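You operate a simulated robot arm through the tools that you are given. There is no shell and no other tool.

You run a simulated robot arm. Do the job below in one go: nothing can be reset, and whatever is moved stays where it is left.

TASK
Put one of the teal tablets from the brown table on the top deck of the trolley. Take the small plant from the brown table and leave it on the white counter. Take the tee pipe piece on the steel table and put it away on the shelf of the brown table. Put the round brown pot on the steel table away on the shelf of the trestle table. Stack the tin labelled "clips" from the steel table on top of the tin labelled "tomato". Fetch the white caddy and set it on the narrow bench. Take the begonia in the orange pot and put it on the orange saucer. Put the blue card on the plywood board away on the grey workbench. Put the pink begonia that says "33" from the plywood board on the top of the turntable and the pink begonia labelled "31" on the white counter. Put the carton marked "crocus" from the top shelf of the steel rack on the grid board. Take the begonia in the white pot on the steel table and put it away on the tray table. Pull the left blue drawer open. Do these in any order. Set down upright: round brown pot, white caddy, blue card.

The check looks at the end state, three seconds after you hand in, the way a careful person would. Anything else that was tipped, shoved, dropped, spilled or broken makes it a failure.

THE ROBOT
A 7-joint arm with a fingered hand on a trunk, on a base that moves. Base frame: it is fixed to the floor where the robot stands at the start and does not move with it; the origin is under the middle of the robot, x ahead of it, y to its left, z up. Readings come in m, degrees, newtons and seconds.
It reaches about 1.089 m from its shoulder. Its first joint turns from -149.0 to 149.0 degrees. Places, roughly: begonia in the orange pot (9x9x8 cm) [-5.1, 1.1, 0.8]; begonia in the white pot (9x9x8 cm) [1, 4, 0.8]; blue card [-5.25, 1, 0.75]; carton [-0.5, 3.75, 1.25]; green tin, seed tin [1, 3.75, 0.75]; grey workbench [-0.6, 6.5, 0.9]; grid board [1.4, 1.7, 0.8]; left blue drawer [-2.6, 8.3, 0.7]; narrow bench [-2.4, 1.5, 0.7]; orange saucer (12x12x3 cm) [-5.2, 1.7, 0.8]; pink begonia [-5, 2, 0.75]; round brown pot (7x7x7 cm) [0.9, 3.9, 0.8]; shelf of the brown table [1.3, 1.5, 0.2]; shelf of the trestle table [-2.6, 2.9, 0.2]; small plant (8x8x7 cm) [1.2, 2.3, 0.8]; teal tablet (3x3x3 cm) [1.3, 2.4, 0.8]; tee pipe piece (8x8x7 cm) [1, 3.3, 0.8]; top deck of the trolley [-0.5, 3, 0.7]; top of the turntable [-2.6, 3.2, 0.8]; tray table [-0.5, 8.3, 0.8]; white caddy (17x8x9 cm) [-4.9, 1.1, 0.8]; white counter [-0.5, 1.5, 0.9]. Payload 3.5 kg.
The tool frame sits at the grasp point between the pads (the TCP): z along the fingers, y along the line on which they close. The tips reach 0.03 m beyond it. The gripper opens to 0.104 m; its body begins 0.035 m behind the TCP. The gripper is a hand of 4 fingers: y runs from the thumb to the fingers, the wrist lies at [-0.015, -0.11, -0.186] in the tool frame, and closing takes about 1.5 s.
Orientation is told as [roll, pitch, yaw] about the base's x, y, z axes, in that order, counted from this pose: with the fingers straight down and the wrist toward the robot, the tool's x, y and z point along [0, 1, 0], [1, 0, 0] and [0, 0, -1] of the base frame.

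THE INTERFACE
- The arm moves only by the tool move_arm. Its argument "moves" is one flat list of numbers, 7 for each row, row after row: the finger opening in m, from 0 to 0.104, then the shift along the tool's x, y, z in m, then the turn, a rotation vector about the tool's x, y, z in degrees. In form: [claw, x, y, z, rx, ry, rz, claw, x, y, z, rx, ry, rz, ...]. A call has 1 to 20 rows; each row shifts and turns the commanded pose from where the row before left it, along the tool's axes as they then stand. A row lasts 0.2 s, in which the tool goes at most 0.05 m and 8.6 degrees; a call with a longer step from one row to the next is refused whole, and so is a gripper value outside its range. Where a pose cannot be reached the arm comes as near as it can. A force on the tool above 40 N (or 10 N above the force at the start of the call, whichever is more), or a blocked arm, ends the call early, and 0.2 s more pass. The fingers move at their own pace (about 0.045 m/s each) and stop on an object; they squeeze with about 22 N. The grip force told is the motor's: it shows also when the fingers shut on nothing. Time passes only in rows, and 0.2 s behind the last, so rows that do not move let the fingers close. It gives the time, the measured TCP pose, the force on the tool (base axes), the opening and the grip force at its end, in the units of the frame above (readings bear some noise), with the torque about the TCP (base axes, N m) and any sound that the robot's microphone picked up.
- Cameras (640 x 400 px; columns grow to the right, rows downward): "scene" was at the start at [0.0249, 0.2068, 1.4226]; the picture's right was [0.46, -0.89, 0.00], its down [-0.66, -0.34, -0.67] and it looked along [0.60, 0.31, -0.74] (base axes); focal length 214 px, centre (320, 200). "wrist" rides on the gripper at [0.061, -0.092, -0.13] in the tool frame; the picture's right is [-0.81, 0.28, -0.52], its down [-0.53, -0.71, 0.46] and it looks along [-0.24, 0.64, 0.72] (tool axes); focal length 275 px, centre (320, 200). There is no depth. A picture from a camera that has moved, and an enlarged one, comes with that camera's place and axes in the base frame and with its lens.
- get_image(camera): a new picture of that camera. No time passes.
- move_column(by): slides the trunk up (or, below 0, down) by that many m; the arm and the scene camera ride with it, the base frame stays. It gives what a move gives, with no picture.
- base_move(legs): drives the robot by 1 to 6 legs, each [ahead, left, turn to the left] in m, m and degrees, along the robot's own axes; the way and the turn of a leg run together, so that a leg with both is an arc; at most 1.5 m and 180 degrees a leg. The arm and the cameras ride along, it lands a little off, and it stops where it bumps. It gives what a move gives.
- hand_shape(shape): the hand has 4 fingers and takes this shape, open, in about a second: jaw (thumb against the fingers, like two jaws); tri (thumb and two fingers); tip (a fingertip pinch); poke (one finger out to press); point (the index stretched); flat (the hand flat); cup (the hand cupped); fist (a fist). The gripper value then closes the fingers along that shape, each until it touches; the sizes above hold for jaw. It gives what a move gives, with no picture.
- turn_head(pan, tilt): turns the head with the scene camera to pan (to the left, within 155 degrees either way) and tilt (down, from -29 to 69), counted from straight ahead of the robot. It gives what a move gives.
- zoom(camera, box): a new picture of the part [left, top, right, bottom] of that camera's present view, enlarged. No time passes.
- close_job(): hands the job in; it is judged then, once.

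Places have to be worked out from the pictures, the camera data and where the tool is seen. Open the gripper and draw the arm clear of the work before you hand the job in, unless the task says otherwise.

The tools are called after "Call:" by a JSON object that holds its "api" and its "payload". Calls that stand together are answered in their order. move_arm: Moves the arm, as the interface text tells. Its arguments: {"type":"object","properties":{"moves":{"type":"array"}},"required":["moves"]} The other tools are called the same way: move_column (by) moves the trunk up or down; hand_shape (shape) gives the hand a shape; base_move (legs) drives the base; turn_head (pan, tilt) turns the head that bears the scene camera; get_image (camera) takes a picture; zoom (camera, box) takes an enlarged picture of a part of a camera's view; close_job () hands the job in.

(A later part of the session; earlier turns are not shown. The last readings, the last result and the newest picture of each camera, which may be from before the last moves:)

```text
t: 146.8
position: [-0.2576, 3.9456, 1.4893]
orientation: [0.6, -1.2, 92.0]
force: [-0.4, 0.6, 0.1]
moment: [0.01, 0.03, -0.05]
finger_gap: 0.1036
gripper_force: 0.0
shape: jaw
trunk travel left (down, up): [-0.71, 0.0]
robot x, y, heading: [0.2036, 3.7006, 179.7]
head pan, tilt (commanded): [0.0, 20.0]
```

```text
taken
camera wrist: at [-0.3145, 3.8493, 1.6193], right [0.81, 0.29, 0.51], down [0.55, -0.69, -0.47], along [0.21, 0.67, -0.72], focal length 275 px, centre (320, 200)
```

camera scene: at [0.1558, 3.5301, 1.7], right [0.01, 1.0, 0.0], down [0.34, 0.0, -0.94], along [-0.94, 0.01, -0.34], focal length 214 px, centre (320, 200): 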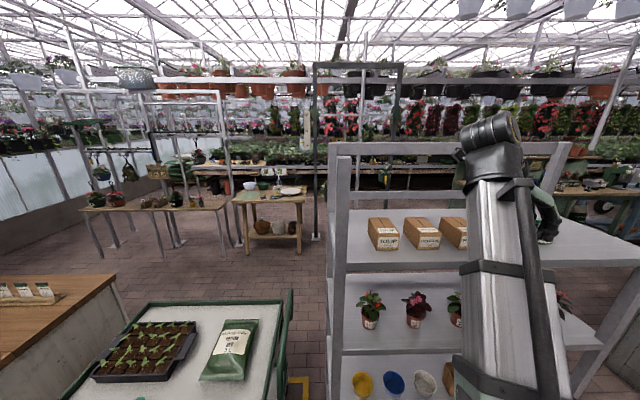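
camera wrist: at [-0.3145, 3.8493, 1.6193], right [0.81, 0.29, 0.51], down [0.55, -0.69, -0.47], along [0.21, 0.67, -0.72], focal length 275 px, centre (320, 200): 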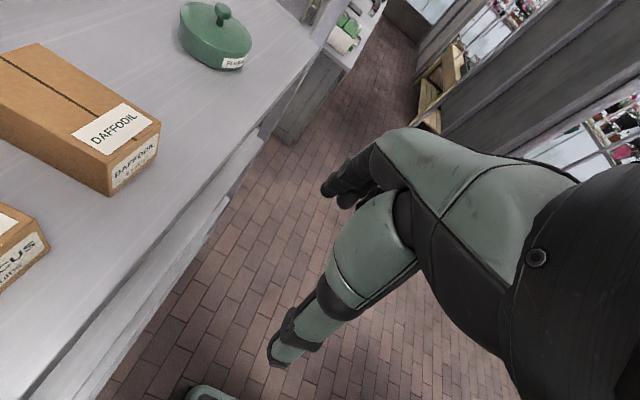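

The arm could not quite reach that height so close in, but it is at z 1.49 and clear. I now move in over the crocus carton at z≈1.47 and look.

Call:
{"api": "move_arm", "payload": {"moves": [0.104, 0.0422, 0, 0.0107, 0, 0, 0, 0.104, 0.0422, 0, 0.0107, 0, 0, 0, 0.104, 0.0422, 0, 0.0107, 0, 0, 0, 0.104, 0.0422, 0, 0.0107, 0, 0, 0, 0.104, 0.0422, 0, 0.0107, 0, 0, 0, 0.104, 0.0422, 0, 0.0107, 0, 0, 0]}}

Call:
{"api": "get_image", "payload": {"camera": "wrist"}}

Call:
{"api": "zoom", "payload": {"camera": "scene", "box": [350, 150, 590, 300]}}

```text
t: 148.2
position: [-0.5113, 3.936, 1.4285]
orientation: [0.6, -1.0, 91.9]
force: [0.1, -0.4, -0.3]
moment: [0.01, 0.0, 0.01]
finger_gap: 0.104
gripper_force: 0.1
shape: jaw
trunk travel left (down, up): [-0.71, 0.0]
robot x, y, heading: [0.2078, 3.7014, 179.4]
head pan, tilt (commanded): [0.0, 20.0]
```

```text
taken
camera wrist: at [-0.5674, 3.8405, 1.5573], right [0.81, 0.29, 0.51], down [0.55, -0.69, -0.48], along [0.21, 0.67, -0.71], focal length 275 px, centre (320, 200)
```

wrist: 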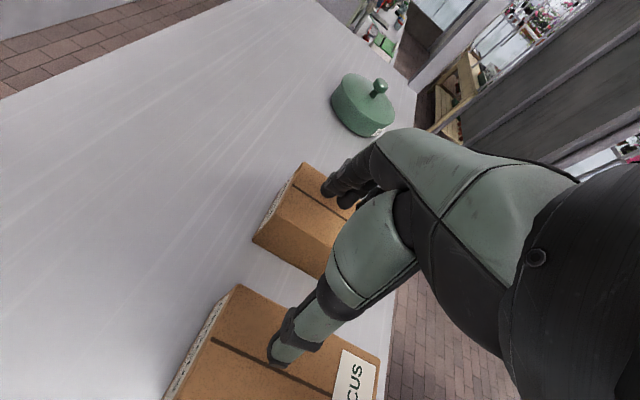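

```text
2.67 times, centred on (470, 225) of scene
camera zoom: at [0.1559, 3.529, 1.6999], right [0.01, 1.0, 0.0], down [0.34, 0.0, -0.94], along [-0.94, 0.01, -0.34], focal length 572 px, centre (-80, 133)
```

zoom: 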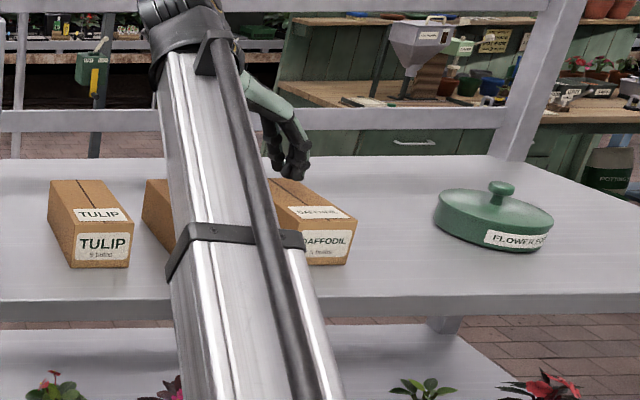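

The hand is about 6 cm too far toward the daffodil carton. I shift back over the crocus carton and look again.

Call:
{"api": "move_arm", "payload": {"moves": [0.104, -0.012, -0.0324, -0.01, 0, 0, 0, 0.104, -0.012, -0.0324, -0.01, 0, 0, 0]}}

Call:
{"api": "get_image", "payload": {"camera": "wrist"}}

Call:
{"api": "get_image", "payload": {"camera": "scene"}}

```text
t: 148.8
position: [-0.4828, 3.8712, 1.4475]
orientation: [0.7, -1.1, 92.0]
force: [0.2, -0.7, 0.0]
moment: [0.02, 0.01, 0.01]
finger_gap: 0.1038
gripper_force: 0.0
shape: jaw
trunk travel left (down, up): [-0.71, 0.0]
robot x, y, heading: [0.2027, 3.6966, 179.6]
head pan, tilt (commanded): [0.0, 20.0]
```

```text
taken
camera wrist: at [-0.54, 3.7757, 1.5774], right [0.81, 0.29, 0.51], down [0.55, -0.69, -0.48], along [0.21, 0.67, -0.71], focal length 275 px, centre (320, 200)
```

wrist: 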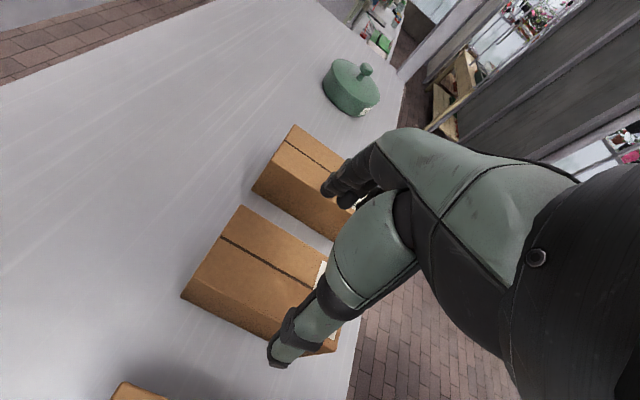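

```text
taken
camera scene: at [0.1571, 3.5287, 1.6999], right [0.01, 1.0, 0.0], down [0.34, 0.0, -0.94], along [-0.94, 0.01, -0.34], focal length 214 px, centre (320, 200)
```

scene: 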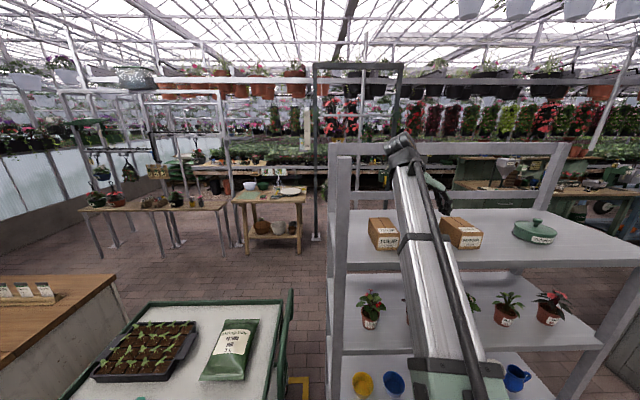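

Call:
{"api": "zoom", "payload": {"camera": "wrist", "box": [160, 100, 400, 400]}}

```text
1.33 times, centred on (280, 250) of wrist
camera zoom: at [-0.54, 3.7757, 1.5774], right [0.81, 0.29, 0.51], down [0.55, -0.69, -0.48], along [0.21, 0.67, -0.71], focal length 367 px, centre (373, 133)
```

zoom: 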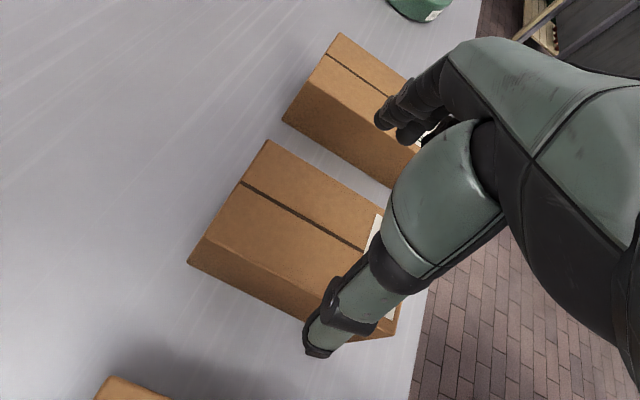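

The hand is centred over the crocus carton (centre ≈ (-0.482, 3.873), 7 cm wide). I set the opening to 9.2 cm and go down to z≈1.36 between the neighbours.

Call:
{"api": "move_arm", "payload": {"moves": [0.092, 0, 0, 0, 0, 0, 0, 0.092, 0, 0.001, 0.03, 0, 0, 0, 0.092, 0, 0, 0.025, 0, 0, 0, 0.092, 0, 0, 0.02, 0, 0, 0, 0.092, 0, 0, 0.012, 0, 0, 0]}}

Call:
{"api": "get_image", "payload": {"camera": "wrist"}}

Call:
{"api": "zoom", "payload": {"camera": "scene", "box": [350, 130, 550, 260]}}

```text
t: 150.0
position: [-0.4843, 3.8746, 1.3608]
orientation: [0.7, -1.1, 92.0]
force: [1.0, -0.6, 1.4]
moment: [-0.01, 0.02, -0.03]
finger_gap: 0.0917
gripper_force: 0.1
shape: jaw
trunk travel left (down, up): [-0.71, 0.0]
robot x, y, heading: [0.2046, 3.6961, 179.6]
head pan, tilt (commanded): [0.0, 20.0]
```

```text
taken
camera wrist: at [-0.5411, 3.779, 1.4896], right [0.81, 0.29, 0.51], down [0.55, -0.69, -0.48], along [0.21, 0.67, -0.71], focal length 275 px, centre (320, 200)
```

wrist: 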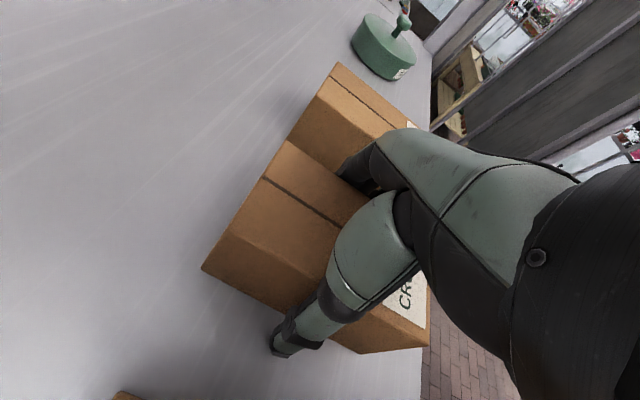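

```text
3.08 times, centred on (450, 195) of scene
camera zoom: at [0.1571, 3.5288, 1.7], right [0.01, 1.0, 0.0], down [0.34, 0.0, -0.94], along [-0.94, 0.01, -0.34], focal length 660 px, centre (-80, 215)
```

zoom: 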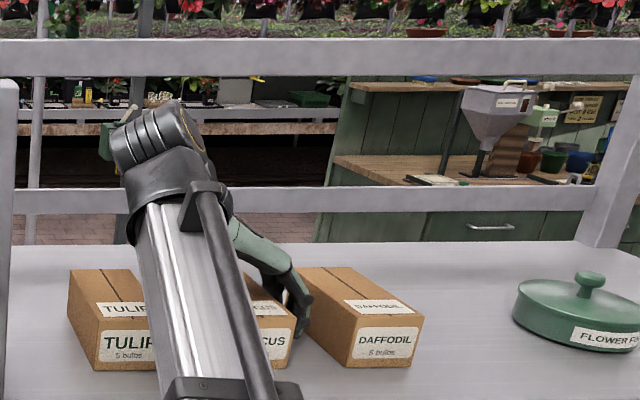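

Thumb and fingers straddle the crocus carton. I close the hand.

Call:
{"api": "move_arm", "payload": {"moves": [0.08, 0, 0, 0, 0, 0, 0, 0.06, 0, 0, 0, 0, 0, 0, 0.05, 0, 0, 0, 0, 0, 0, 0.05, 0, 0, 0, 0, 0, 0, 0.05, 0, 0, 0, 0, 0, 0, 0.05, 0, 0, 0, 0, 0, 0]}}

Call:
{"api": "move_arm", "payload": {"moves": [0.05, 0, 0, -0.01, 0, 0, 0, 0.05, 0, 0, -0.02, 0, 0, 0, 0.05, 0, 0, -0.03, 0, 0, 0, 0.05, 0, 0, -0.03, 0, 0, 0]}}

Call:
{"api": "get_image", "payload": {"camera": "wrist"}}

Call:
{"api": "zoom", "payload": {"camera": "scene", "box": [350, 130, 550, 260]}}

```text
t: 151.4
position: [-0.4848, 3.8744, 1.3598]
orientation: [0.7, -1.2, 92.0]
force: [0.8, -1.0, -1.1]
moment: [0.02, -0.01, 0.04]
finger_gap: 0.0642
gripper_force: 21.8
shape: jaw
trunk travel left (down, up): [-0.71, 0.0]
robot x, y, heading: [0.205, 3.6975, 179.6]
head pan, tilt (commanded): [0.0, 20.0]
```

```text
t: 152.4
position: [-0.485, 3.873, 1.4494]
orientation: [0.7, -1.1, 92.0]
force: [0.2, -0.1, -2.4]
moment: [-0.02, 0.03, 0.02]
finger_gap: 0.0642
gripper_force: 21.9
shape: jaw
trunk travel left (down, up): [-0.71, 0.0]
robot x, y, heading: [0.206, 3.6983, 179.6]
head pan, tilt (commanded): [0.0, 20.0]
```

```text
taken
camera wrist: at [-0.5405, 3.7768, 1.5799], right [0.81, 0.29, 0.51], down [0.55, -0.69, -0.47], along [0.21, 0.67, -0.71], focal length 275 px, centre (320, 200)
```

wrist: 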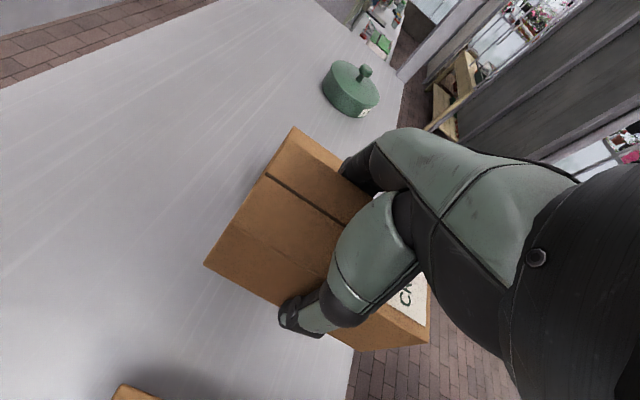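

```text
3.08 times, centred on (450, 195) of scene
camera zoom: at [0.1569, 3.5291, 1.6999], right [0.01, 1.0, 0.0], down [0.34, 0.0, -0.94], along [-0.94, 0.01, -0.34], focal length 660 px, centre (-80, 215)
```

zoom: 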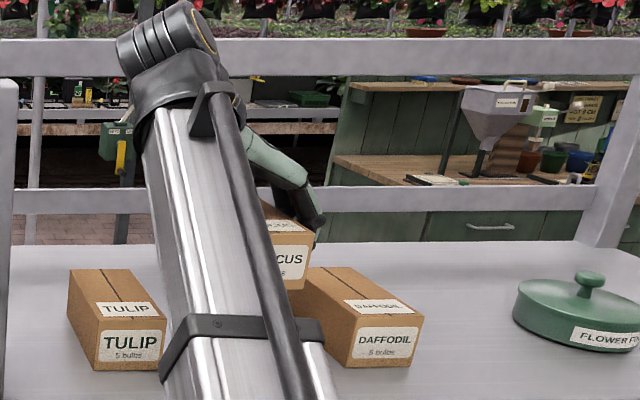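

The carton is lifted (about 2.4 N). I back the base out of the rack, then tuck and lower the arm for driving.

Call:
{"api": "base_move", "payload": {"legs": [[-0.25, 0, 0]]}}

Call:
{"api": "move_arm", "payload": {"moves": [0.05, -0.03, 0, 0.035, 0, 0, 0, 0.05, -0.03, 0, 0.035, 0, 0, 0, 0.05, -0.03, 0, 0.035, 0, 0, 0, 0.05, -0.03, 0, 0.035, 0, 0, 0, 0.05, -0.03, 0, 0.035, 0, 0, 0, 0.05, -0.03, 0, 0.035, 0, 0, 0]}}

Call:
{"api": "turn_head", "payload": {"pan": -90, "tilt": 25}}

Call:
{"api": "get_image", "payload": {"camera": "scene"}}

```text
t: 154.2
position: [-0.2321, 3.8715, 1.4501]
orientation: [0.7, -1.1, 92.0]
force: [1.1, 0.3, -1.6]
moment: [-0.01, 0.01, -0.01]
finger_gap: 0.0645
gripper_force: 22.6
shape: jaw
trunk travel left (down, up): [-0.71, 0.0]
robot x, y, heading: [0.4582, 3.6909, 179.5]
head pan, tilt (commanded): [0.0, 20.0]
```

```text
t: 155.6
position: [-0.0544, 3.8834, 1.2379]
orientation: [0.8, -1.1, 92.0]
force: [0.3, -0.8, -2.0]
moment: [0.0, 0.0, -0.01]
finger_gap: 0.064
gripper_force: 22.0
shape: jaw
trunk travel left (down, up): [-0.71, 0.0]
robot x, y, heading: [0.4566, 3.6997, 179.7]
head pan, tilt (commanded): [0.0, 20.0]
```

```text
t: 157.3
position: [-0.0562, 3.8826, 1.2383]
orientation: [0.8, -1.1, 92.0]
force: [0.4, -0.4, -1.5]
moment: [0.03, 0.0, -0.02]
finger_gap: 0.0644
gripper_force: 22.0
shape: jaw
trunk travel left (down, up): [-0.71, 0.0]
robot x, y, heading: [0.4614, 3.6975, 179.7]
head pan, tilt (commanded): [-90.0, 25.0]
```

```text
taken
camera scene: at [0.5015, 3.6191, 1.6919], right [1.0, -0.01, 0.0], down [0.0, -0.42, -0.91], along [0.01, 0.91, -0.42], focal length 214 px, centre (320, 200)
```

scene: 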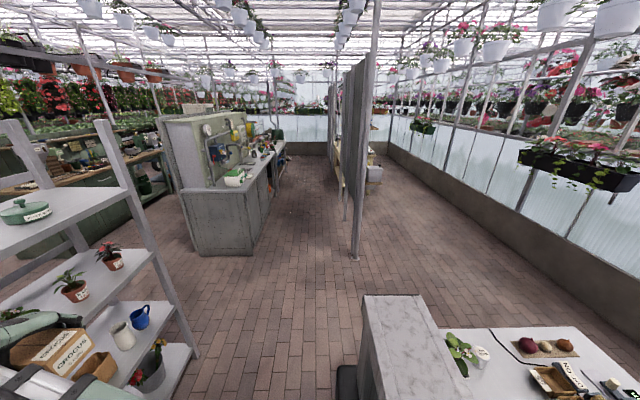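

The way round the north end of the steel table is open (curtain post at y≈5.6). Keeping my heading, I slide north, then back to the east side in stages.

Call:
{"api": "base_move", "payload": {"legs": [[0, -1.2, 0]]}}

Call:
{"api": "turn_head", "payload": {"pan": 150, "tilt": 30}}

Call:
{"api": "get_image", "payload": {"camera": "scene"}}

```text
t: 163.4
position: [-0.0373, 5.0962, 1.2365]
orientation: [0.7, -1.2, 91.3]
force: [0.9, -0.8, -2.3]
moment: [-0.04, 0.0, 0.03]
finger_gap: 0.0642
gripper_force: 22.1
shape: jaw
trunk travel left (down, up): [-0.71, 0.0]
robot x, y, heading: [0.4721, 4.9065, 179.0]
head pan, tilt (commanded): [-90.0, 25.0]
```

```text
t: 166.8
position: [-0.0376, 5.095, 1.2379]
orientation: [0.6, -1.1, 91.3]
force: [-0.4, 0.9, -2.8]
moment: [0.03, 0.01, 0.02]
finger_gap: 0.0643
gripper_force: 22.4
shape: jaw
trunk travel left (down, up): [-0.71, 0.0]
robot x, y, heading: [0.4707, 4.9023, 178.7]
head pan, tilt (commanded): [150.0, 30.0]
```

```text
taken
camera scene: at [0.5917, 4.6869, 1.6839], right [-0.52, -0.86, 0.0], down [-0.43, 0.26, -0.87], along [0.74, -0.45, -0.5], focal length 214 px, centre (320, 200)
```

scene: 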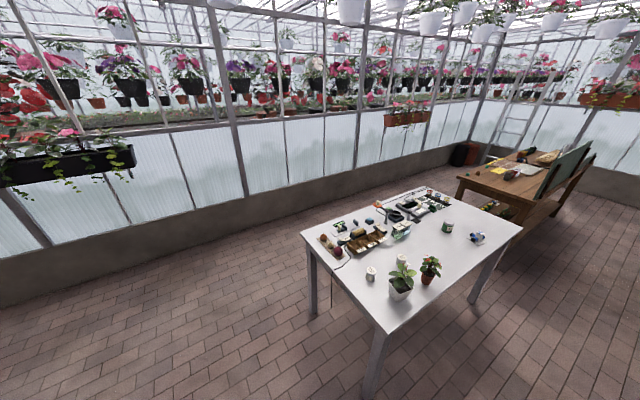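

The east side is wide open. I drive back (eastward) along the north end of the steel table, then slide south.

Call:
{"api": "base_move", "payload": {"legs": [[-0.85, 0, 1], [-0.85, 0, 0]]}}

Call:
{"api": "base_move", "payload": {"legs": [[0, 1.4, 0], [0, 1.0, 0]]}}

Call:
{"api": "turn_head", "payload": {"pan": 25, "tilt": 40}}

Call:
{"api": "get_image", "payload": {"camera": "scene"}}

```text
t: 175.4
position: [1.6714, 5.0804, 1.2376]
orientation: [0.6, -1.1, 91.9]
force: [0.0, -0.1, -1.1]
moment: [-0.01, 0.03, -0.01]
finger_gap: 0.064
gripper_force: 22.2
shape: jaw
trunk travel left (down, up): [-0.71, 0.0]
robot x, y, heading: [2.1832, 4.9002, 179.7]
head pan, tilt (commanded): [150.0, 30.0]
```

```text
t: 187.2
position: [1.6509, 2.6865, 1.2373]
orientation: [0.6, -1.1, 92.0]
force: [-0.3, -0.1, -1.4]
moment: [0.01, -0.01, -0.03]
finger_gap: 0.0643
gripper_force: 21.4
shape: jaw
trunk travel left (down, up): [-0.71, 0.0]
robot x, y, heading: [2.1655, 2.5025, 179.6]
head pan, tilt (commanded): [150.0, 30.0]
```

```text
t: 189.2
position: [1.6523, 2.6871, 1.2369]
orientation: [0.7, -1.1, 92.0]
force: [0.3, 0.7, -1.6]
moment: [-0.01, 0.06, 0.02]
finger_gap: 0.0641
gripper_force: 22.1
shape: jaw
trunk travel left (down, up): [-0.71, 0.0]
robot x, y, heading: [2.167, 2.5039, 179.6]
head pan, tilt (commanded): [25.0, 40.0]
```

```text
taken
camera scene: at [2.1307, 2.2963, 1.6686], right [-0.42, 0.91, 0.0], down [0.58, 0.27, -0.77], along [-0.7, -0.32, -0.64], focal length 214 px, centre (320, 200)
```

scene: 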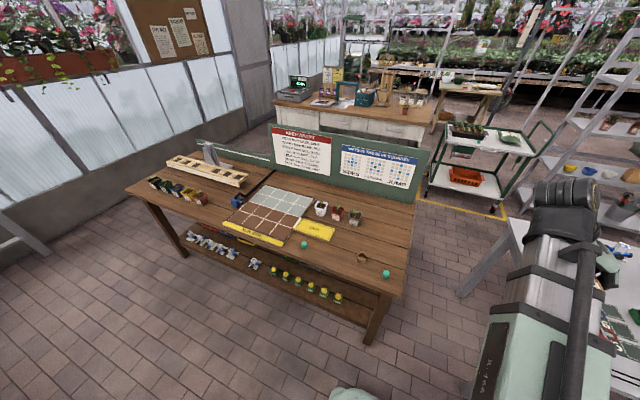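

From here the whole brown table is visible with the grid board at its middle. I slide further south to face it.

Call:
{"api": "base_move", "payload": {"legs": [[0.07, 1.06, 0]]}}

Call:
{"api": "turn_head", "payload": {"pan": -10, "tilt": 50}}

Call:
{"api": "get_image", "payload": {"camera": "scene"}}

Call:
{"api": "get_image", "payload": {"camera": "wrist"}}

```text
t: 194.7
position: [1.5727, 1.6286, 1.2368]
orientation: [0.7, -1.2, 91.6]
force: [-0.3, 0.2, -1.9]
moment: [0.05, -0.02, 0.01]
finger_gap: 0.0641
gripper_force: 21.9
shape: jaw
trunk travel left (down, up): [-0.71, 0.0]
robot x, y, heading: [2.0836, 1.4418, 179.2]
head pan, tilt (commanded): [25.0, 40.0]
```

```text
t: 195.7
position: [1.5718, 1.6294, 1.2383]
orientation: [0.8, -1.0, 91.6]
force: [-0.2, -0.1, -1.7]
moment: [0.0, 0.0, -0.03]
finger_gap: 0.0644
gripper_force: 22.0
shape: jaw
trunk travel left (down, up): [-0.71, 0.0]
robot x, y, heading: [2.0838, 1.4419, 179.3]
head pan, tilt (commanded): [-10.0, 50.0]
```

```text
taken
camera scene: at [2.051, 1.2842, 1.6544], right [0.19, 0.98, 0.0], down [0.75, -0.14, -0.64], along [-0.63, 0.12, -0.77], focal length 214 px, centre (320, 200)
```

scene: 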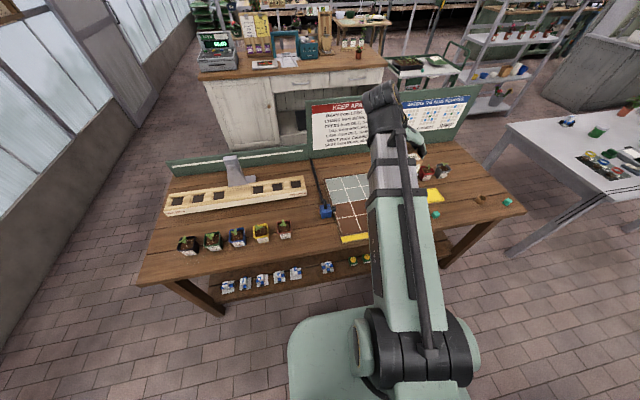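

```text
taken
camera wrist: at [1.5154, 1.533, 1.3673], right [0.81, 0.29, 0.51], down [0.55, -0.69, -0.48], along [0.22, 0.66, -0.71], focal length 275 px, centre (320, 200)
```

wrist: 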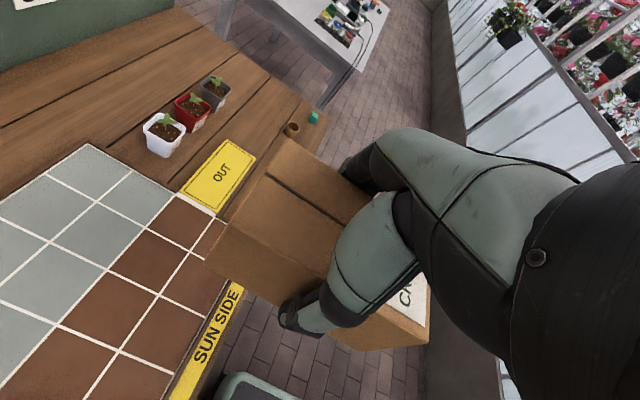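

The board's tiles span about x 1.205–1.55, y 1.42–1.835. I bring the carton to (1.40, 1.64) and lower it to just above the board.

Call:
{"api": "move_arm", "payload": {"moves": [0.05, 0.043, 0.0037, 0.02, 0, 0, 0, 0.05, 0.043, 0.0037, 0.02, 0, 0, 0, 0.05, 0.043, 0.0037, 0.02, 0, 0, 0, 0.05, 0.043, 0.0037, 0.02, 0, 0, 0, 0.05, 0, 0, 0.045, 0, 0, 0, 0.05, 0, 0, 0.045, 0, 0, 0, 0.05, 0, 0, 0.045, 0, 0, 0, 0.05, 0, 0, 0.045, 0, 0, 0, 0.05, 0, 0, 0.045, 0, 0, 0, 0.05, 0, 0, 0.045, 0, 0, 0]}}

Call:
{"api": "get_image", "payload": {"camera": "wrist"}}

Call:
{"api": "get_image", "payload": {"camera": "scene"}}

```text
t: 197.9
position: [1.397, 1.6453, 0.8897]
orientation: [0.6, -1.1, 91.6]
force: [0.2, 0.2, -1.3]
moment: [-0.01, -0.01, -0.05]
finger_gap: 0.0641
gripper_force: 22.3
shape: jaw
trunk travel left (down, up): [-0.71, 0.0]
robot x, y, heading: [2.0797, 1.4421, 179.1]
head pan, tilt (commanded): [-10.0, 50.0]
```

```text
taken
camera wrist: at [1.3391, 1.5495, 1.0195], right [0.81, 0.29, 0.51], down [0.55, -0.69, -0.47], along [0.22, 0.67, -0.71], focal length 275 px, centre (320, 200)
```

wrist: 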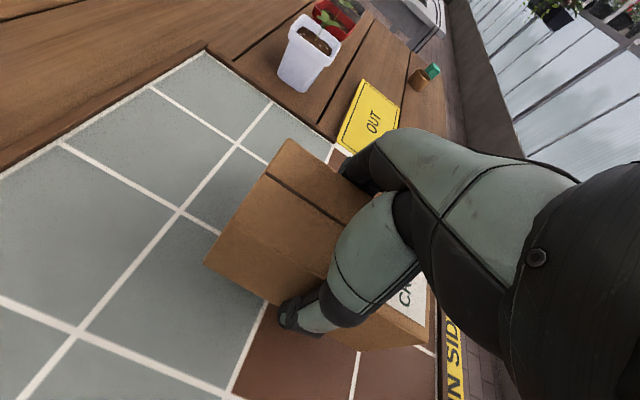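

```text
taken
camera scene: at [2.0506, 1.2843, 1.6544], right [0.19, 0.98, 0.0], down [0.75, -0.14, -0.64], along [-0.63, 0.12, -0.77], focal length 214 px, centre (320, 200)
```

scene: 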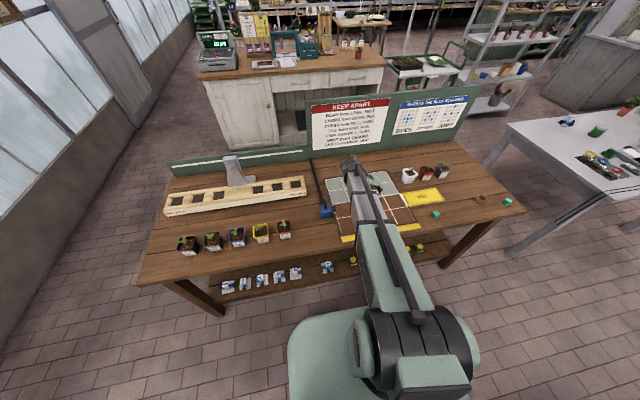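

The carton is over the tiles. I lower in small steps.

Call:
{"api": "move_arm", "payload": {"moves": [0.05, 0, 0, 0.02, 0, 0, 0, 0.05, 0, 0, 0.012, 0, 0, 0, 0.05, 0, 0, 0.006, 0, 0, 0]}}

```text
t: 198.7
position: [1.3954, 1.6454, 0.8525]
orientation: [0.7, -1.1, 91.6]
force: [-0.1, 0.4, -1.9]
moment: [-0.03, 0.0, -0.01]
finger_gap: 0.0644
gripper_force: 21.7
shape: jaw
trunk travel left (down, up): [-0.71, 0.0]
robot x, y, heading: [2.0872, 1.4406, 179.3]
head pan, tilt (commanded): [-10.0, 50.0]
```

Call:
{"api": "move_arm", "payload": {"moves": [0.05, 0, 0, 0.004, 0, 0, 0, 0.05, 0, 0, 0.003, 0, 0, 0]}}

```text
t: 199.3
position: [1.3959, 1.6463, 0.8485]
orientation: [1.0, -1.3, 91.8]
force: [-3.1, 1.6, 34.7]
moment: [0.0, 0.02, 0.1]
finger_gap: 0.0634
gripper_force: 22.1
shape: jaw
trunk travel left (down, up): [-0.71, 0.0]
robot x, y, heading: [2.0843, 1.4397, 179.3]
head pan, tilt (commanded): [-10.0, 50.0]
```

The carton has landed (34 N). I back off 3 mm and open the hand slowly.

Call:
{"api": "move_arm", "payload": {"moves": [0.05, 0, 0, -0.003, 0, 0, 0, 0.07, 0, 0, 0, 0, 0, 0, 0.08, 0, 0, 0, 0, 0, 0, 0.092, 0, 0, 0, 0, 0, 0, 0.1, 0, 0, 0, 0, 0, 0, 0.1, 0, 0, 0, 0, 0, 0]}}

Call:
{"api": "get_image", "payload": {"camera": "wrist"}}

```text
t: 200.7
position: [1.3963, 1.6454, 0.8481]
orientation: [0.7, -1.1, 91.6]
force: [0.5, 0.7, 0.2]
moment: [0.02, 0.03, 0.03]
finger_gap: 0.0935
gripper_force: 3.2
shape: jaw
trunk travel left (down, up): [-0.71, 0.0]
robot x, y, heading: [2.0839, 1.4438, 179.1]
head pan, tilt (commanded): [-10.0, 50.0]
```

```text
taken
camera wrist: at [1.3386, 1.55, 0.9777], right [0.81, 0.29, 0.51], down [0.55, -0.69, -0.47], along [0.22, 0.66, -0.72], focal length 275 px, centre (320, 200)
```

wrist: 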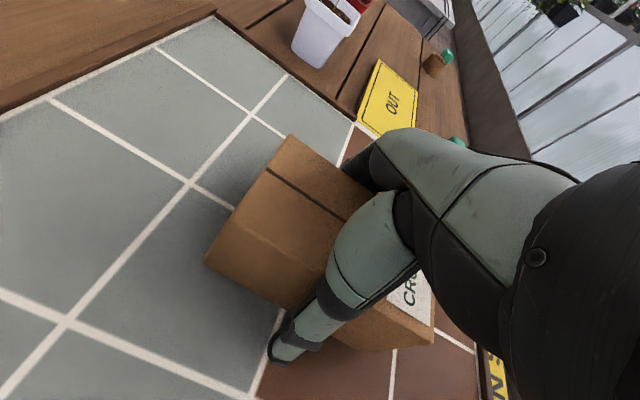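

The fingers are opened and the force is nil. I raise the hand straight up and confirm the carton rests on the board.

Call:
{"api": "move_arm", "payload": {"moves": [0.1, 0, 0, -0.015, 0, 0, 0, 0.1, 0, 0, -0.03, 0, 0, 0, 0.1, 0, 0, -0.045, 0, 0, 0, 0.1, 0, 0, -0.045, 0, 0, 0, 0.1, 0, 0, -0.045, 0, 0, 0, 0.1, -0.03, 0, -0.03, 0, 0, 0, 0.1, -0.03, 0, -0.03, 0, 0, 0, 0.1, -0.03, 0, -0.03, 0, 0, 0, 0.1, -0.03, 0, -0.03, 0, 0, 0, 0.1, -0.03, 0, -0.03, 0, 0, 0, 0.1, -0.03, 0, -0.03, 0, 0, 0]}}

Call:
{"api": "get_image", "payload": {"camera": "scene"}}

Call:
{"api": "zoom", "payload": {"camera": "scene", "box": [280, 140, 480, 265]}}

```text
t: 203.1
position: [1.5807, 1.644, 1.2059]
orientation: [0.7, -1.1, 91.6]
force: [1.2, 0.3, -1.7]
moment: [0.0, -0.03, 0.01]
finger_gap: 0.0684
gripper_force: 22.4
shape: jaw
trunk travel left (down, up): [-0.71, 0.0]
robot x, y, heading: [2.0825, 1.4385, 179.2]
head pan, tilt (commanded): [-10.0, 50.0]
```

```text
taken
camera scene: at [2.0517, 1.2842, 1.6544], right [0.19, 0.98, 0.0], down [0.75, -0.14, -0.64], along [-0.63, 0.12, -0.77], focal length 214 px, centre (320, 200)
```

scene: 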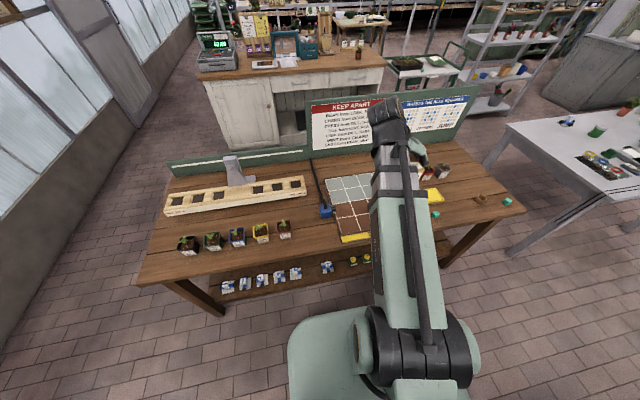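

```text
3.20 times, centred on (380, 202) of scene
camera zoom: at [2.0517, 1.2842, 1.6544], right [0.19, 0.98, 0.0], down [0.75, -0.14, -0.64], along [-0.63, 0.12, -0.77], focal length 686 px, centre (128, 192)
```

zoom: 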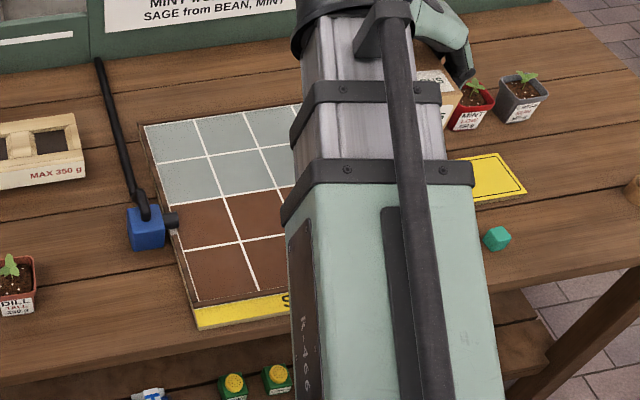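

The readings (gap 0.068, grip 22 N) suggest the carton may still be in the hand. I look with the wrist camera.

Call:
{"api": "get_image", "payload": {"camera": "wrist"}}

```text
taken
camera wrist: at [1.5233, 1.5486, 1.3358], right [0.81, 0.29, 0.51], down [0.55, -0.69, -0.47], along [0.22, 0.66, -0.72], focal length 275 px, centre (320, 200)
```

wrist: 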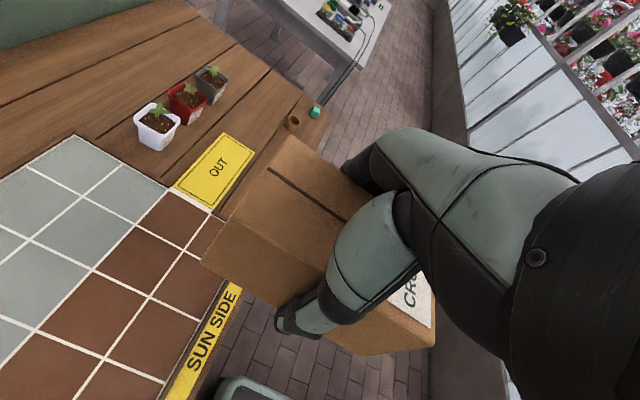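

The carton is indeed still gripped although 0.1 was commanded. I close firmly again, carry it back over the board and will reopen fully with 0.104, checking before lifting.

Call:
{"api": "move_arm", "payload": {"moves": [0.05, 0, 0, 0, 0, 0, 0, 0.05, 0, 0, 0, 0, 0, 0, 0.05, 0, 0, 0, 0, 0, 0]}}

Call:
{"api": "zoom", "payload": {"camera": "wrist", "box": [180, 120, 460, 370]}}

```text
t: 203.9
position: [1.5789, 1.6448, 1.2053]
orientation: [0.8, -1.1, 91.6]
force: [-1.1, 0.3, -0.1]
moment: [0.02, -0.02, -0.03]
finger_gap: 0.0657
gripper_force: 21.8
shape: jaw
trunk travel left (down, up): [-0.71, 0.0]
robot x, y, heading: [2.0833, 1.4407, 179.5]
head pan, tilt (commanded): [-10.0, 50.0]
```

```text
1.60 times, centred on (320, 245) of wrist
camera zoom: at [1.5222, 1.5486, 1.3354], right [0.81, 0.29, 0.51], down [0.55, -0.69, -0.47], along [0.22, 0.66, -0.72], focal length 440 px, centre (320, 128)
```

zoom: 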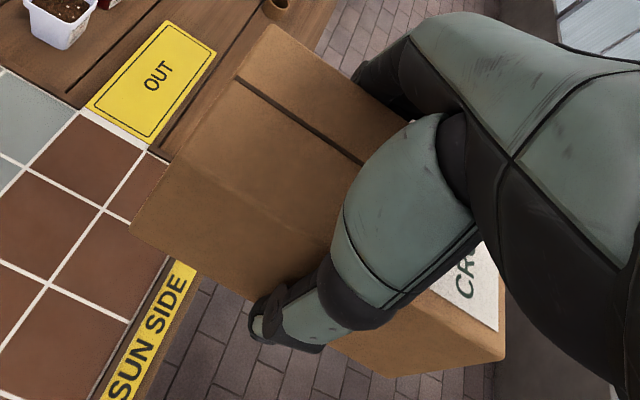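

Call:
{"api": "move_arm", "payload": {"moves": [0.05, 0.0303, 0.001, 0.03, 0, 0, 0, 0.05, 0.0303, 0.001, 0.03, 0, 0, 0, 0.05, 0.0303, 0.001, 0.03, 0, 0, 0, 0.05, 0.0303, 0.001, 0.03, 0, 0, 0, 0.05, 0.0303, 0.001, 0.03, 0, 0, 0, 0.05, 0.0303, 0.001, 0.03, 0, 0, 0, 0.05, 0, 0, 0.045, 0, 0, 0, 0.05, 0, 0, 0.045, 0, 0, 0, 0.05, 0, 0, 0.04, 0, 0, 0, 0.05, 0, 0, 0.02, 0, 0, 0, 0.05, 0, 0, 0.015, 0, 0, 0]}}

Call:
{"api": "get_image", "payload": {"camera": "wrist"}}

```text
t: 206.3
position: [1.3934, 1.653, 0.8626]
orientation: [0.6, -1.0, 91.5]
force: [-0.2, 0.0, 0.0]
moment: [0.0, -0.02, 0.02]
finger_gap: 0.0655
gripper_force: 22.0
shape: jaw
trunk travel left (down, up): [-0.71, 0.0]
robot x, y, heading: [2.0867, 1.4383, 179.4]
head pan, tilt (commanded): [-10.0, 50.0]
```

```text
taken
camera wrist: at [1.3362, 1.5567, 0.9925], right [0.81, 0.29, 0.51], down [0.55, -0.69, -0.48], along [0.22, 0.66, -0.71], focal length 275 px, centre (320, 200)
```

wrist: 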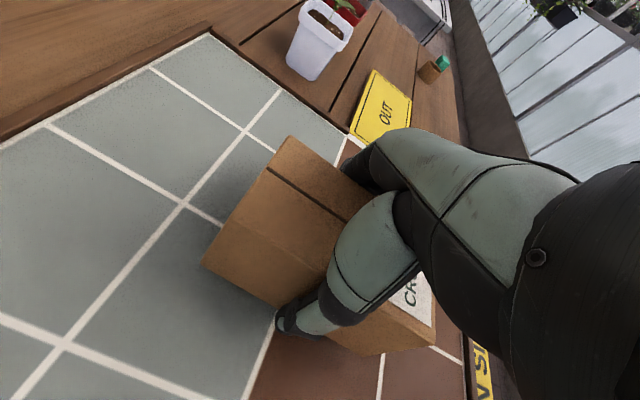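

Call:
{"api": "move_arm", "payload": {"moves": [0.05, 0, 0, 0.005, 0, 0, 0, 0.05, 0, 0, 0.004, 0, 0, 0]}}

```text
t: 206.9
position: [1.3935, 1.6526, 0.8537]
orientation: [0.7, -1.1, 91.8]
force: [-0.7, 0.8, -1.2]
moment: [0.03, -0.01, 0.01]
finger_gap: 0.0655
gripper_force: 22.5
shape: jaw
trunk travel left (down, up): [-0.71, 0.0]
robot x, y, heading: [2.0855, 1.4377, 179.4]
head pan, tilt (commanded): [-10.0, 50.0]
```

Call:
{"api": "move_arm", "payload": {"moves": [0.05, 0, 0, 0.003, 0, 0, 0]}}

```text
t: 207.3
position: [1.3926, 1.6526, 0.8502]
orientation: [0.7, -1.2, 91.7]
force: [1.0, -0.1, -1.2]
moment: [0.0, 0.04, 0.06]
finger_gap: 0.0654
gripper_force: 21.7
shape: jaw
trunk travel left (down, up): [-0.71, 0.0]
robot x, y, heading: [2.0814, 1.4418, 179.3]
head pan, tilt (commanded): [-10.0, 50.0]
```

Call:
{"api": "move_arm", "payload": {"moves": [0.05, 0, 0, 0.002, 0, 0, 0, 0.05, 0, 0, 0.001, 0, 0, 0]}}

```text
t: 207.9
position: [1.3936, 1.6512, 0.8473]
orientation: [0.7, -1.0, 91.5]
force: [0.0, 0.8, 2.3]
moment: [0.13, -0.04, -0.03]
finger_gap: 0.0655
gripper_force: 21.6
shape: jaw
trunk travel left (down, up): [-0.71, 0.0]
robot x, y, heading: [2.0844, 1.4393, 179.4]
head pan, tilt (commanded): [-10.0, 50.0]
```

Contact begins at z 0.847. I now open fully to 0.104 and give the fingers time.

Call:
{"api": "move_arm", "payload": {"moves": [0.104, 0, 0, 0, 0, 0, 0, 0.104, 0, 0, 0, 0, 0, 0, 0.104, 0, 0, 0, 0, 0, 0, 0.104, 0, 0, 0, 0, 0, 0, 0.104, 0, 0, 0, 0, 0, 0, 0.104, 0, 0, 0, 0, 0, 0, 0.104, 0, 0, 0, 0, 0, 0]}}

Call:
{"api": "get_image", "payload": {"camera": "wrist"}}

```text
t: 209.5
position: [1.3937, 1.6521, 0.8485]
orientation: [0.7, -1.1, 91.6]
force: [0.0, 0.0, 2.6]
moment: [-0.01, 0.02, 0.01]
finger_gap: 0.104
gripper_force: 0.0
shape: jaw
trunk travel left (down, up): [-0.71, 0.0]
robot x, y, heading: [2.0874, 1.4367, 179.4]
head pan, tilt (commanded): [-10.0, 50.0]
```

```text
taken
camera wrist: at [1.3362, 1.556, 0.9781], right [0.81, 0.29, 0.51], down [0.55, -0.69, -0.48], along [0.22, 0.66, -0.71], focal length 275 px, centre (320, 200)
```

wrist: 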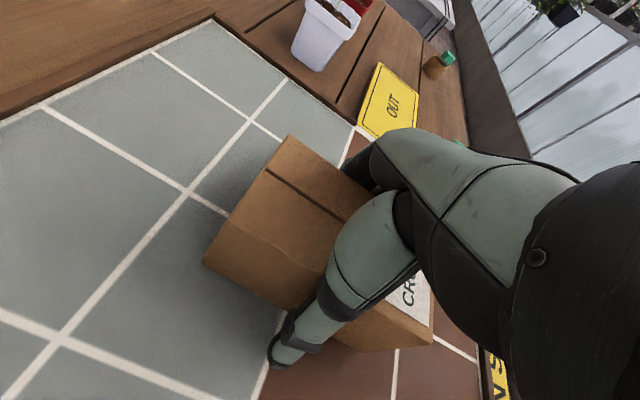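

Now the gap is 0.104 with no grip force. I rise a little and check.

Call:
{"api": "move_arm", "payload": {"moves": [0.104, 0, 0, -0.015, 0, 0, 0, 0.104, 0, 0, -0.03, 0, 0, 0, 0.104, 0, 0, -0.04, 0, 0, 0]}}

Call:
{"api": "get_image", "payload": {"camera": "wrist"}}

```text
t: 210.3
position: [1.3934, 1.6503, 0.9339]
orientation: [0.7, -1.1, 91.6]
force: [0.9, 0.8, -0.5]
moment: [0.02, 0.0, 0.04]
finger_gap: 0.1039
gripper_force: 0.0
shape: jaw
trunk travel left (down, up): [-0.71, 0.0]
robot x, y, heading: [2.0856, 1.4395, 179.3]
head pan, tilt (commanded): [-10.0, 50.0]
```

```text
taken
camera wrist: at [1.3374, 1.5545, 1.0627], right [0.81, 0.29, 0.51], down [0.55, -0.69, -0.47], along [0.22, 0.66, -0.72], focal length 275 px, centre (320, 200)
```

wrist: 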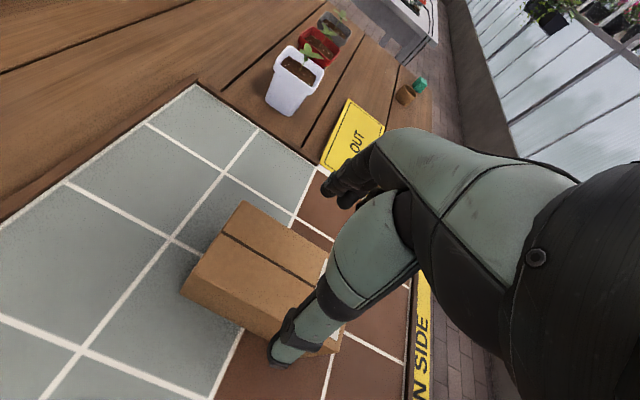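

The carton now rests on the grid board. I raise and tuck the arm, then go back north along the east side, looking at the steel table on the way.

Call:
{"api": "move_arm", "payload": {"moves": [0.104, 0, 0, -0.045, 0, 0, 0, 0.104, 0, 0, -0.045, 0, 0, 0, 0.104, -0.03, 0, -0.035, 0, 0, 0, 0.104, -0.03, 0, -0.035, 0, 0, 0, 0.104, -0.03, 0, -0.035, 0, 0, 0, 0.104, -0.03, 0, -0.035, 0, 0, 0, 0.104, -0.03, 0, -0.035, 0, 0, 0, 0.104, -0.03, 0, -0.02, 0, 0, 0]}}

Call:
{"api": "zoom", "payload": {"camera": "scene", "box": [280, 140, 480, 265]}}

Call:
{"api": "base_move", "payload": {"legs": [[0, -1.4, 0], [0, -0.85, 0]]}}

Call:
{"api": "turn_head", "payload": {"pan": 5, "tilt": 45}}

Call:
{"api": "get_image", "payload": {"camera": "scene"}}

```text
t: 212.1
position: [1.5767, 1.6509, 1.2162]
orientation: [0.7, -1.2, 91.7]
force: [1.1, -0.3, 0.2]
moment: [0.0, -0.04, -0.02]
finger_gap: 0.1038
gripper_force: 0.1
shape: jaw
trunk travel left (down, up): [-0.71, 0.0]
robot x, y, heading: [2.0875, 1.4403, 179.0]
head pan, tilt (commanded): [-10.0, 50.0]
```

```text
3.20 times, centred on (380, 202) of scene
camera zoom: at [2.0518, 1.2841, 1.6544], right [0.19, 0.98, 0.0], down [0.75, -0.14, -0.64], along [-0.63, 0.12, -0.77], focal length 686 px, centre (128, 192)
```

zoom: 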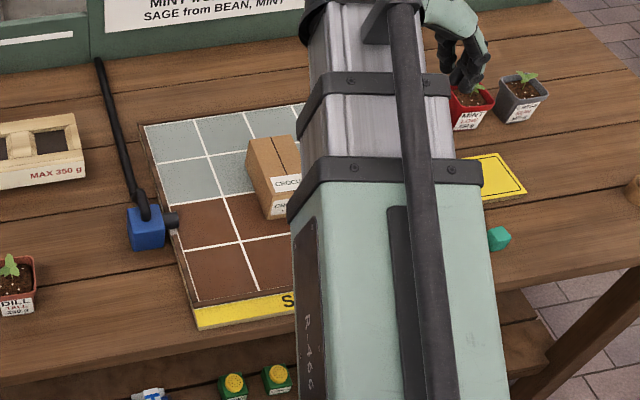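

```text
t: 223.2
position: [1.5977, 3.8929, 1.2161]
orientation: [0.7, -1.1, 91.6]
force: [-0.2, 0.3, -0.5]
moment: [0.02, 0.0, 0.03]
finger_gap: 0.1038
gripper_force: 0.0
shape: jaw
trunk travel left (down, up): [-0.71, 0.0]
robot x, y, heading: [2.1043, 3.6797, 179.1]
head pan, tilt (commanded): [-10.0, 50.0]
```

```text
t: 223.9
position: [1.5987, 3.8929, 1.2156]
orientation: [0.7, -1.1, 91.5]
force: [-0.1, 0.5, -0.4]
moment: [0.0, -0.01, -0.01]
finger_gap: 0.1038
gripper_force: 0.1
shape: jaw
trunk travel left (down, up): [-0.71, 0.0]
robot x, y, heading: [2.1049, 3.6816, 179.0]
head pan, tilt (commanded): [5.0, 45.0]
```

```text
taken
camera scene: at [2.0664, 3.5052, 1.6613], right [-0.07, 1.0, 0.0], down [0.71, 0.05, -0.71], along [-0.71, -0.05, -0.71], focal length 214 px, centre (320, 200)
```

scene: 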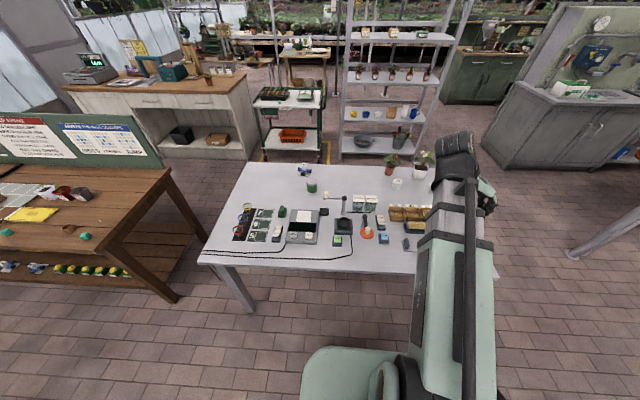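

Call:
{"api": "zoom", "payload": {"camera": "scene", "box": [220, 140, 460, 280]}}

Call:
{"api": "zoom", "payload": {"camera": "scene", "box": [280, 140, 400, 215]}}

Call:
{"api": "zoom", "payload": {"camera": "scene", "box": [360, 140, 480, 280]}}

```text
2.67 times, centred on (340, 210) of scene
camera zoom: at [2.0664, 3.5052, 1.6613], right [-0.07, 1.0, 0.0], down [0.71, 0.05, -0.71], along [-0.71, -0.05, -0.71], focal length 572 px, centre (267, 173)
```

zoom: 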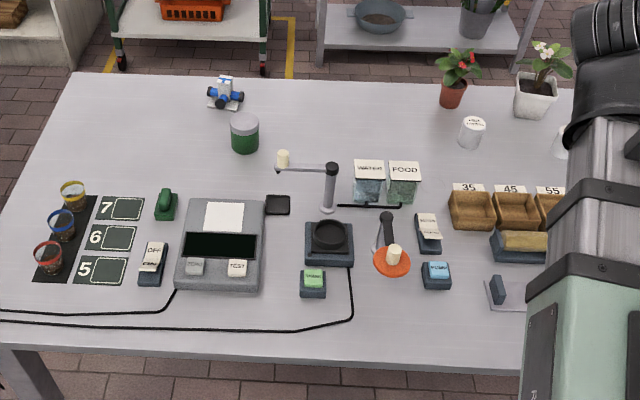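

```text
5.33 times, centred on (340, 178) of scene
camera zoom: at [2.0664, 3.5052, 1.6613], right [-0.07, 1.0, 0.0], down [0.71, 0.05, -0.71], along [-0.71, -0.05, -0.71], focal length 1144 px, centre (213, 320)
```

zoom: 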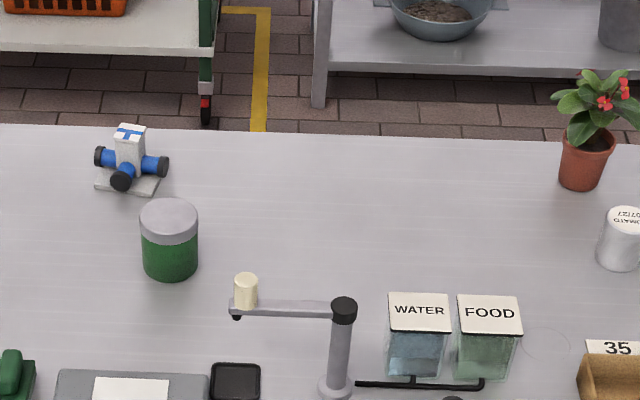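

```text
2.86 times, centred on (420, 210) of scene
camera zoom: at [2.0664, 3.5052, 1.6613], right [-0.07, 1.0, 0.0], down [0.71, 0.05, -0.71], along [-0.71, -0.05, -0.71], focal length 613 px, centre (34, 171)
```

zoom: 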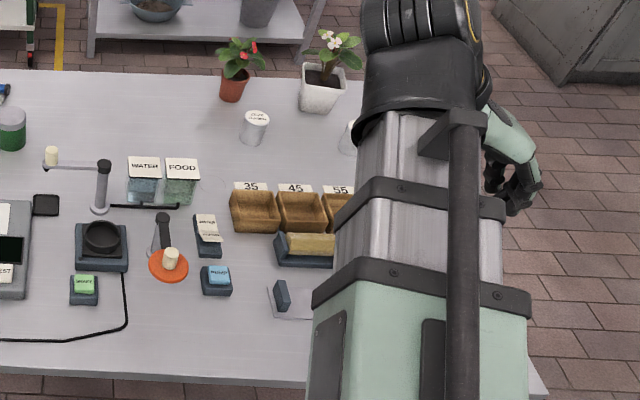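

The steel table shows: the tee piece at its south-west, the green clips tin, a white tin whose top seems to read "TOMATO", the round brown pot with red flowers and the square white pot. I drive round to the west aisle and face the table.

Call:
{"api": "base_move", "payload": {"legs": [[0, -1.24, 0], [0.85, 0, 0.5], [0.82, 0, 0.5]]}}

Call:
{"api": "base_move", "payload": {"legs": [[0, 0, 90], [0, 0, 90], [0, -1.1, 0]]}}

Call:
{"api": "turn_head", "payload": {"pan": -5, "tilt": 45}}

Call:
{"api": "get_image", "payload": {"camera": "scene"}}

Call:
{"api": "get_image", "payload": {"camera": "wrist"}}

```text
t: 238.2
position: [-0.0427, 5.1669, 1.2145]
orientation: [0.7, -1.1, 91.1]
force: [0.4, -0.2, -0.2]
moment: [0.02, -0.02, 0.01]
finger_gap: 0.1039
gripper_force: 0.1
shape: jaw
trunk travel left (down, up): [-0.71, 0.0]
robot x, y, heading: [0.463, 4.948, 179.0]
head pan, tilt (commanded): [5.0, 45.0]
```

```text
t: 251.5
position: [0.9479, 3.6362, 1.2153]
orientation: [0.6, -1.1, -88.7]
force: [-0.3, -0.1, 0.4]
moment: [-0.03, 0.0, -0.01]
finger_gap: 0.1038
gripper_force: 0.0
shape: jaw
trunk travel left (down, up): [-0.71, 0.0]
robot x, y, heading: [0.4413, 3.8529, -1.0]
head pan, tilt (commanded): [5.0, 45.0]
```

```text
t: 252.2
position: [0.9481, 3.636, 1.2154]
orientation: [0.6, -1.1, -88.7]
force: [-0.5, 0.2, 0.2]
moment: [0.03, 0.0, 0.0]
finger_gap: 0.1039
gripper_force: 0.0
shape: jaw
trunk travel left (down, up): [-0.71, 0.0]
robot x, y, heading: [0.4448, 3.8522, -1.2]
head pan, tilt (commanded): [-5.0, 45.0]
```

```text
taken
camera scene: at [0.4817, 4.0138, 1.6613], right [-0.11, -0.99, 0.0], down [-0.7, 0.07, -0.71], along [0.7, -0.07, -0.71], focal length 214 px, centre (320, 200)
```

scene: 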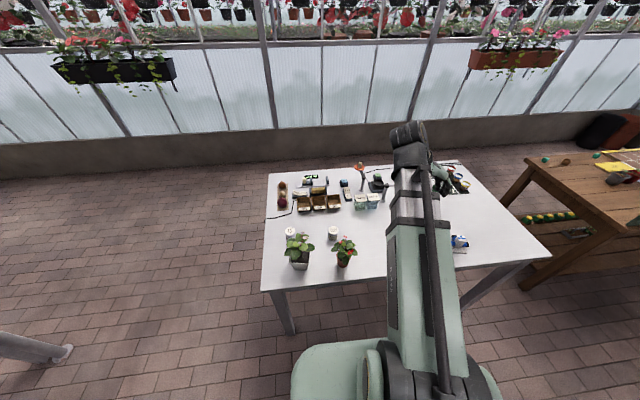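

```text
taken
camera wrist: at [1.006, 3.7327, 1.3456], right [-0.81, -0.28, 0.51], down [-0.54, 0.69, -0.48], along [-0.22, -0.66, -0.72], focal length 275 px, centre (320, 200)
```

wrist: 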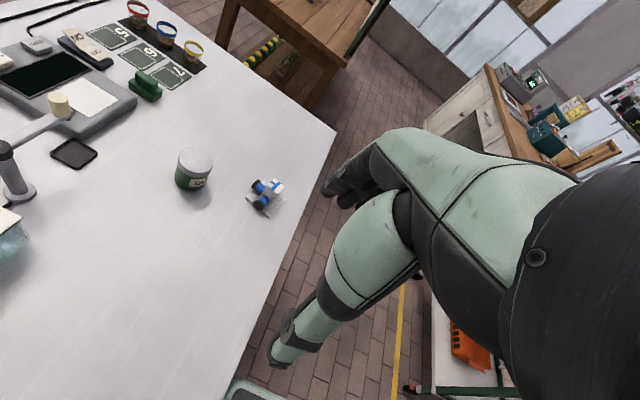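

Call:
{"api": "zoom", "payload": {"camera": "scene", "box": [260, 210, 380, 285]}}

Call:
{"api": "zoom", "payload": {"camera": "wrist", "box": [130, 120, 320, 240]}}

```text
5.33 times, centred on (320, 248) of scene
camera zoom: at [0.4817, 4.0138, 1.6613], right [-0.11, -0.99, 0.0], down [-0.7, 0.07, -0.71], along [0.7, -0.07, -0.71], focal length 1144 px, centre (320, -53)
```

zoom: 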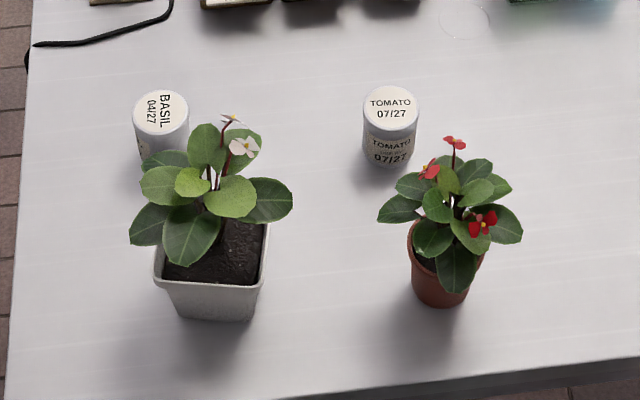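

```text
3.33 times, centred on (225, 180) of wrist
camera zoom: at [1.006, 3.7327, 1.3456], right [-0.81, -0.28, 0.51], down [-0.54, 0.69, -0.48], along [-0.22, -0.66, -0.72], focal length 918 px, centre (637, 267)
```

zoom: 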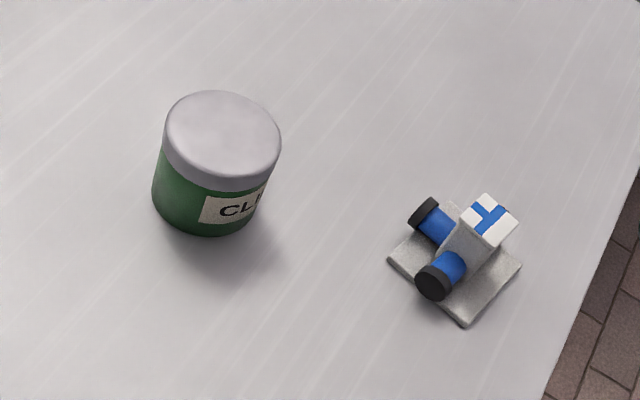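

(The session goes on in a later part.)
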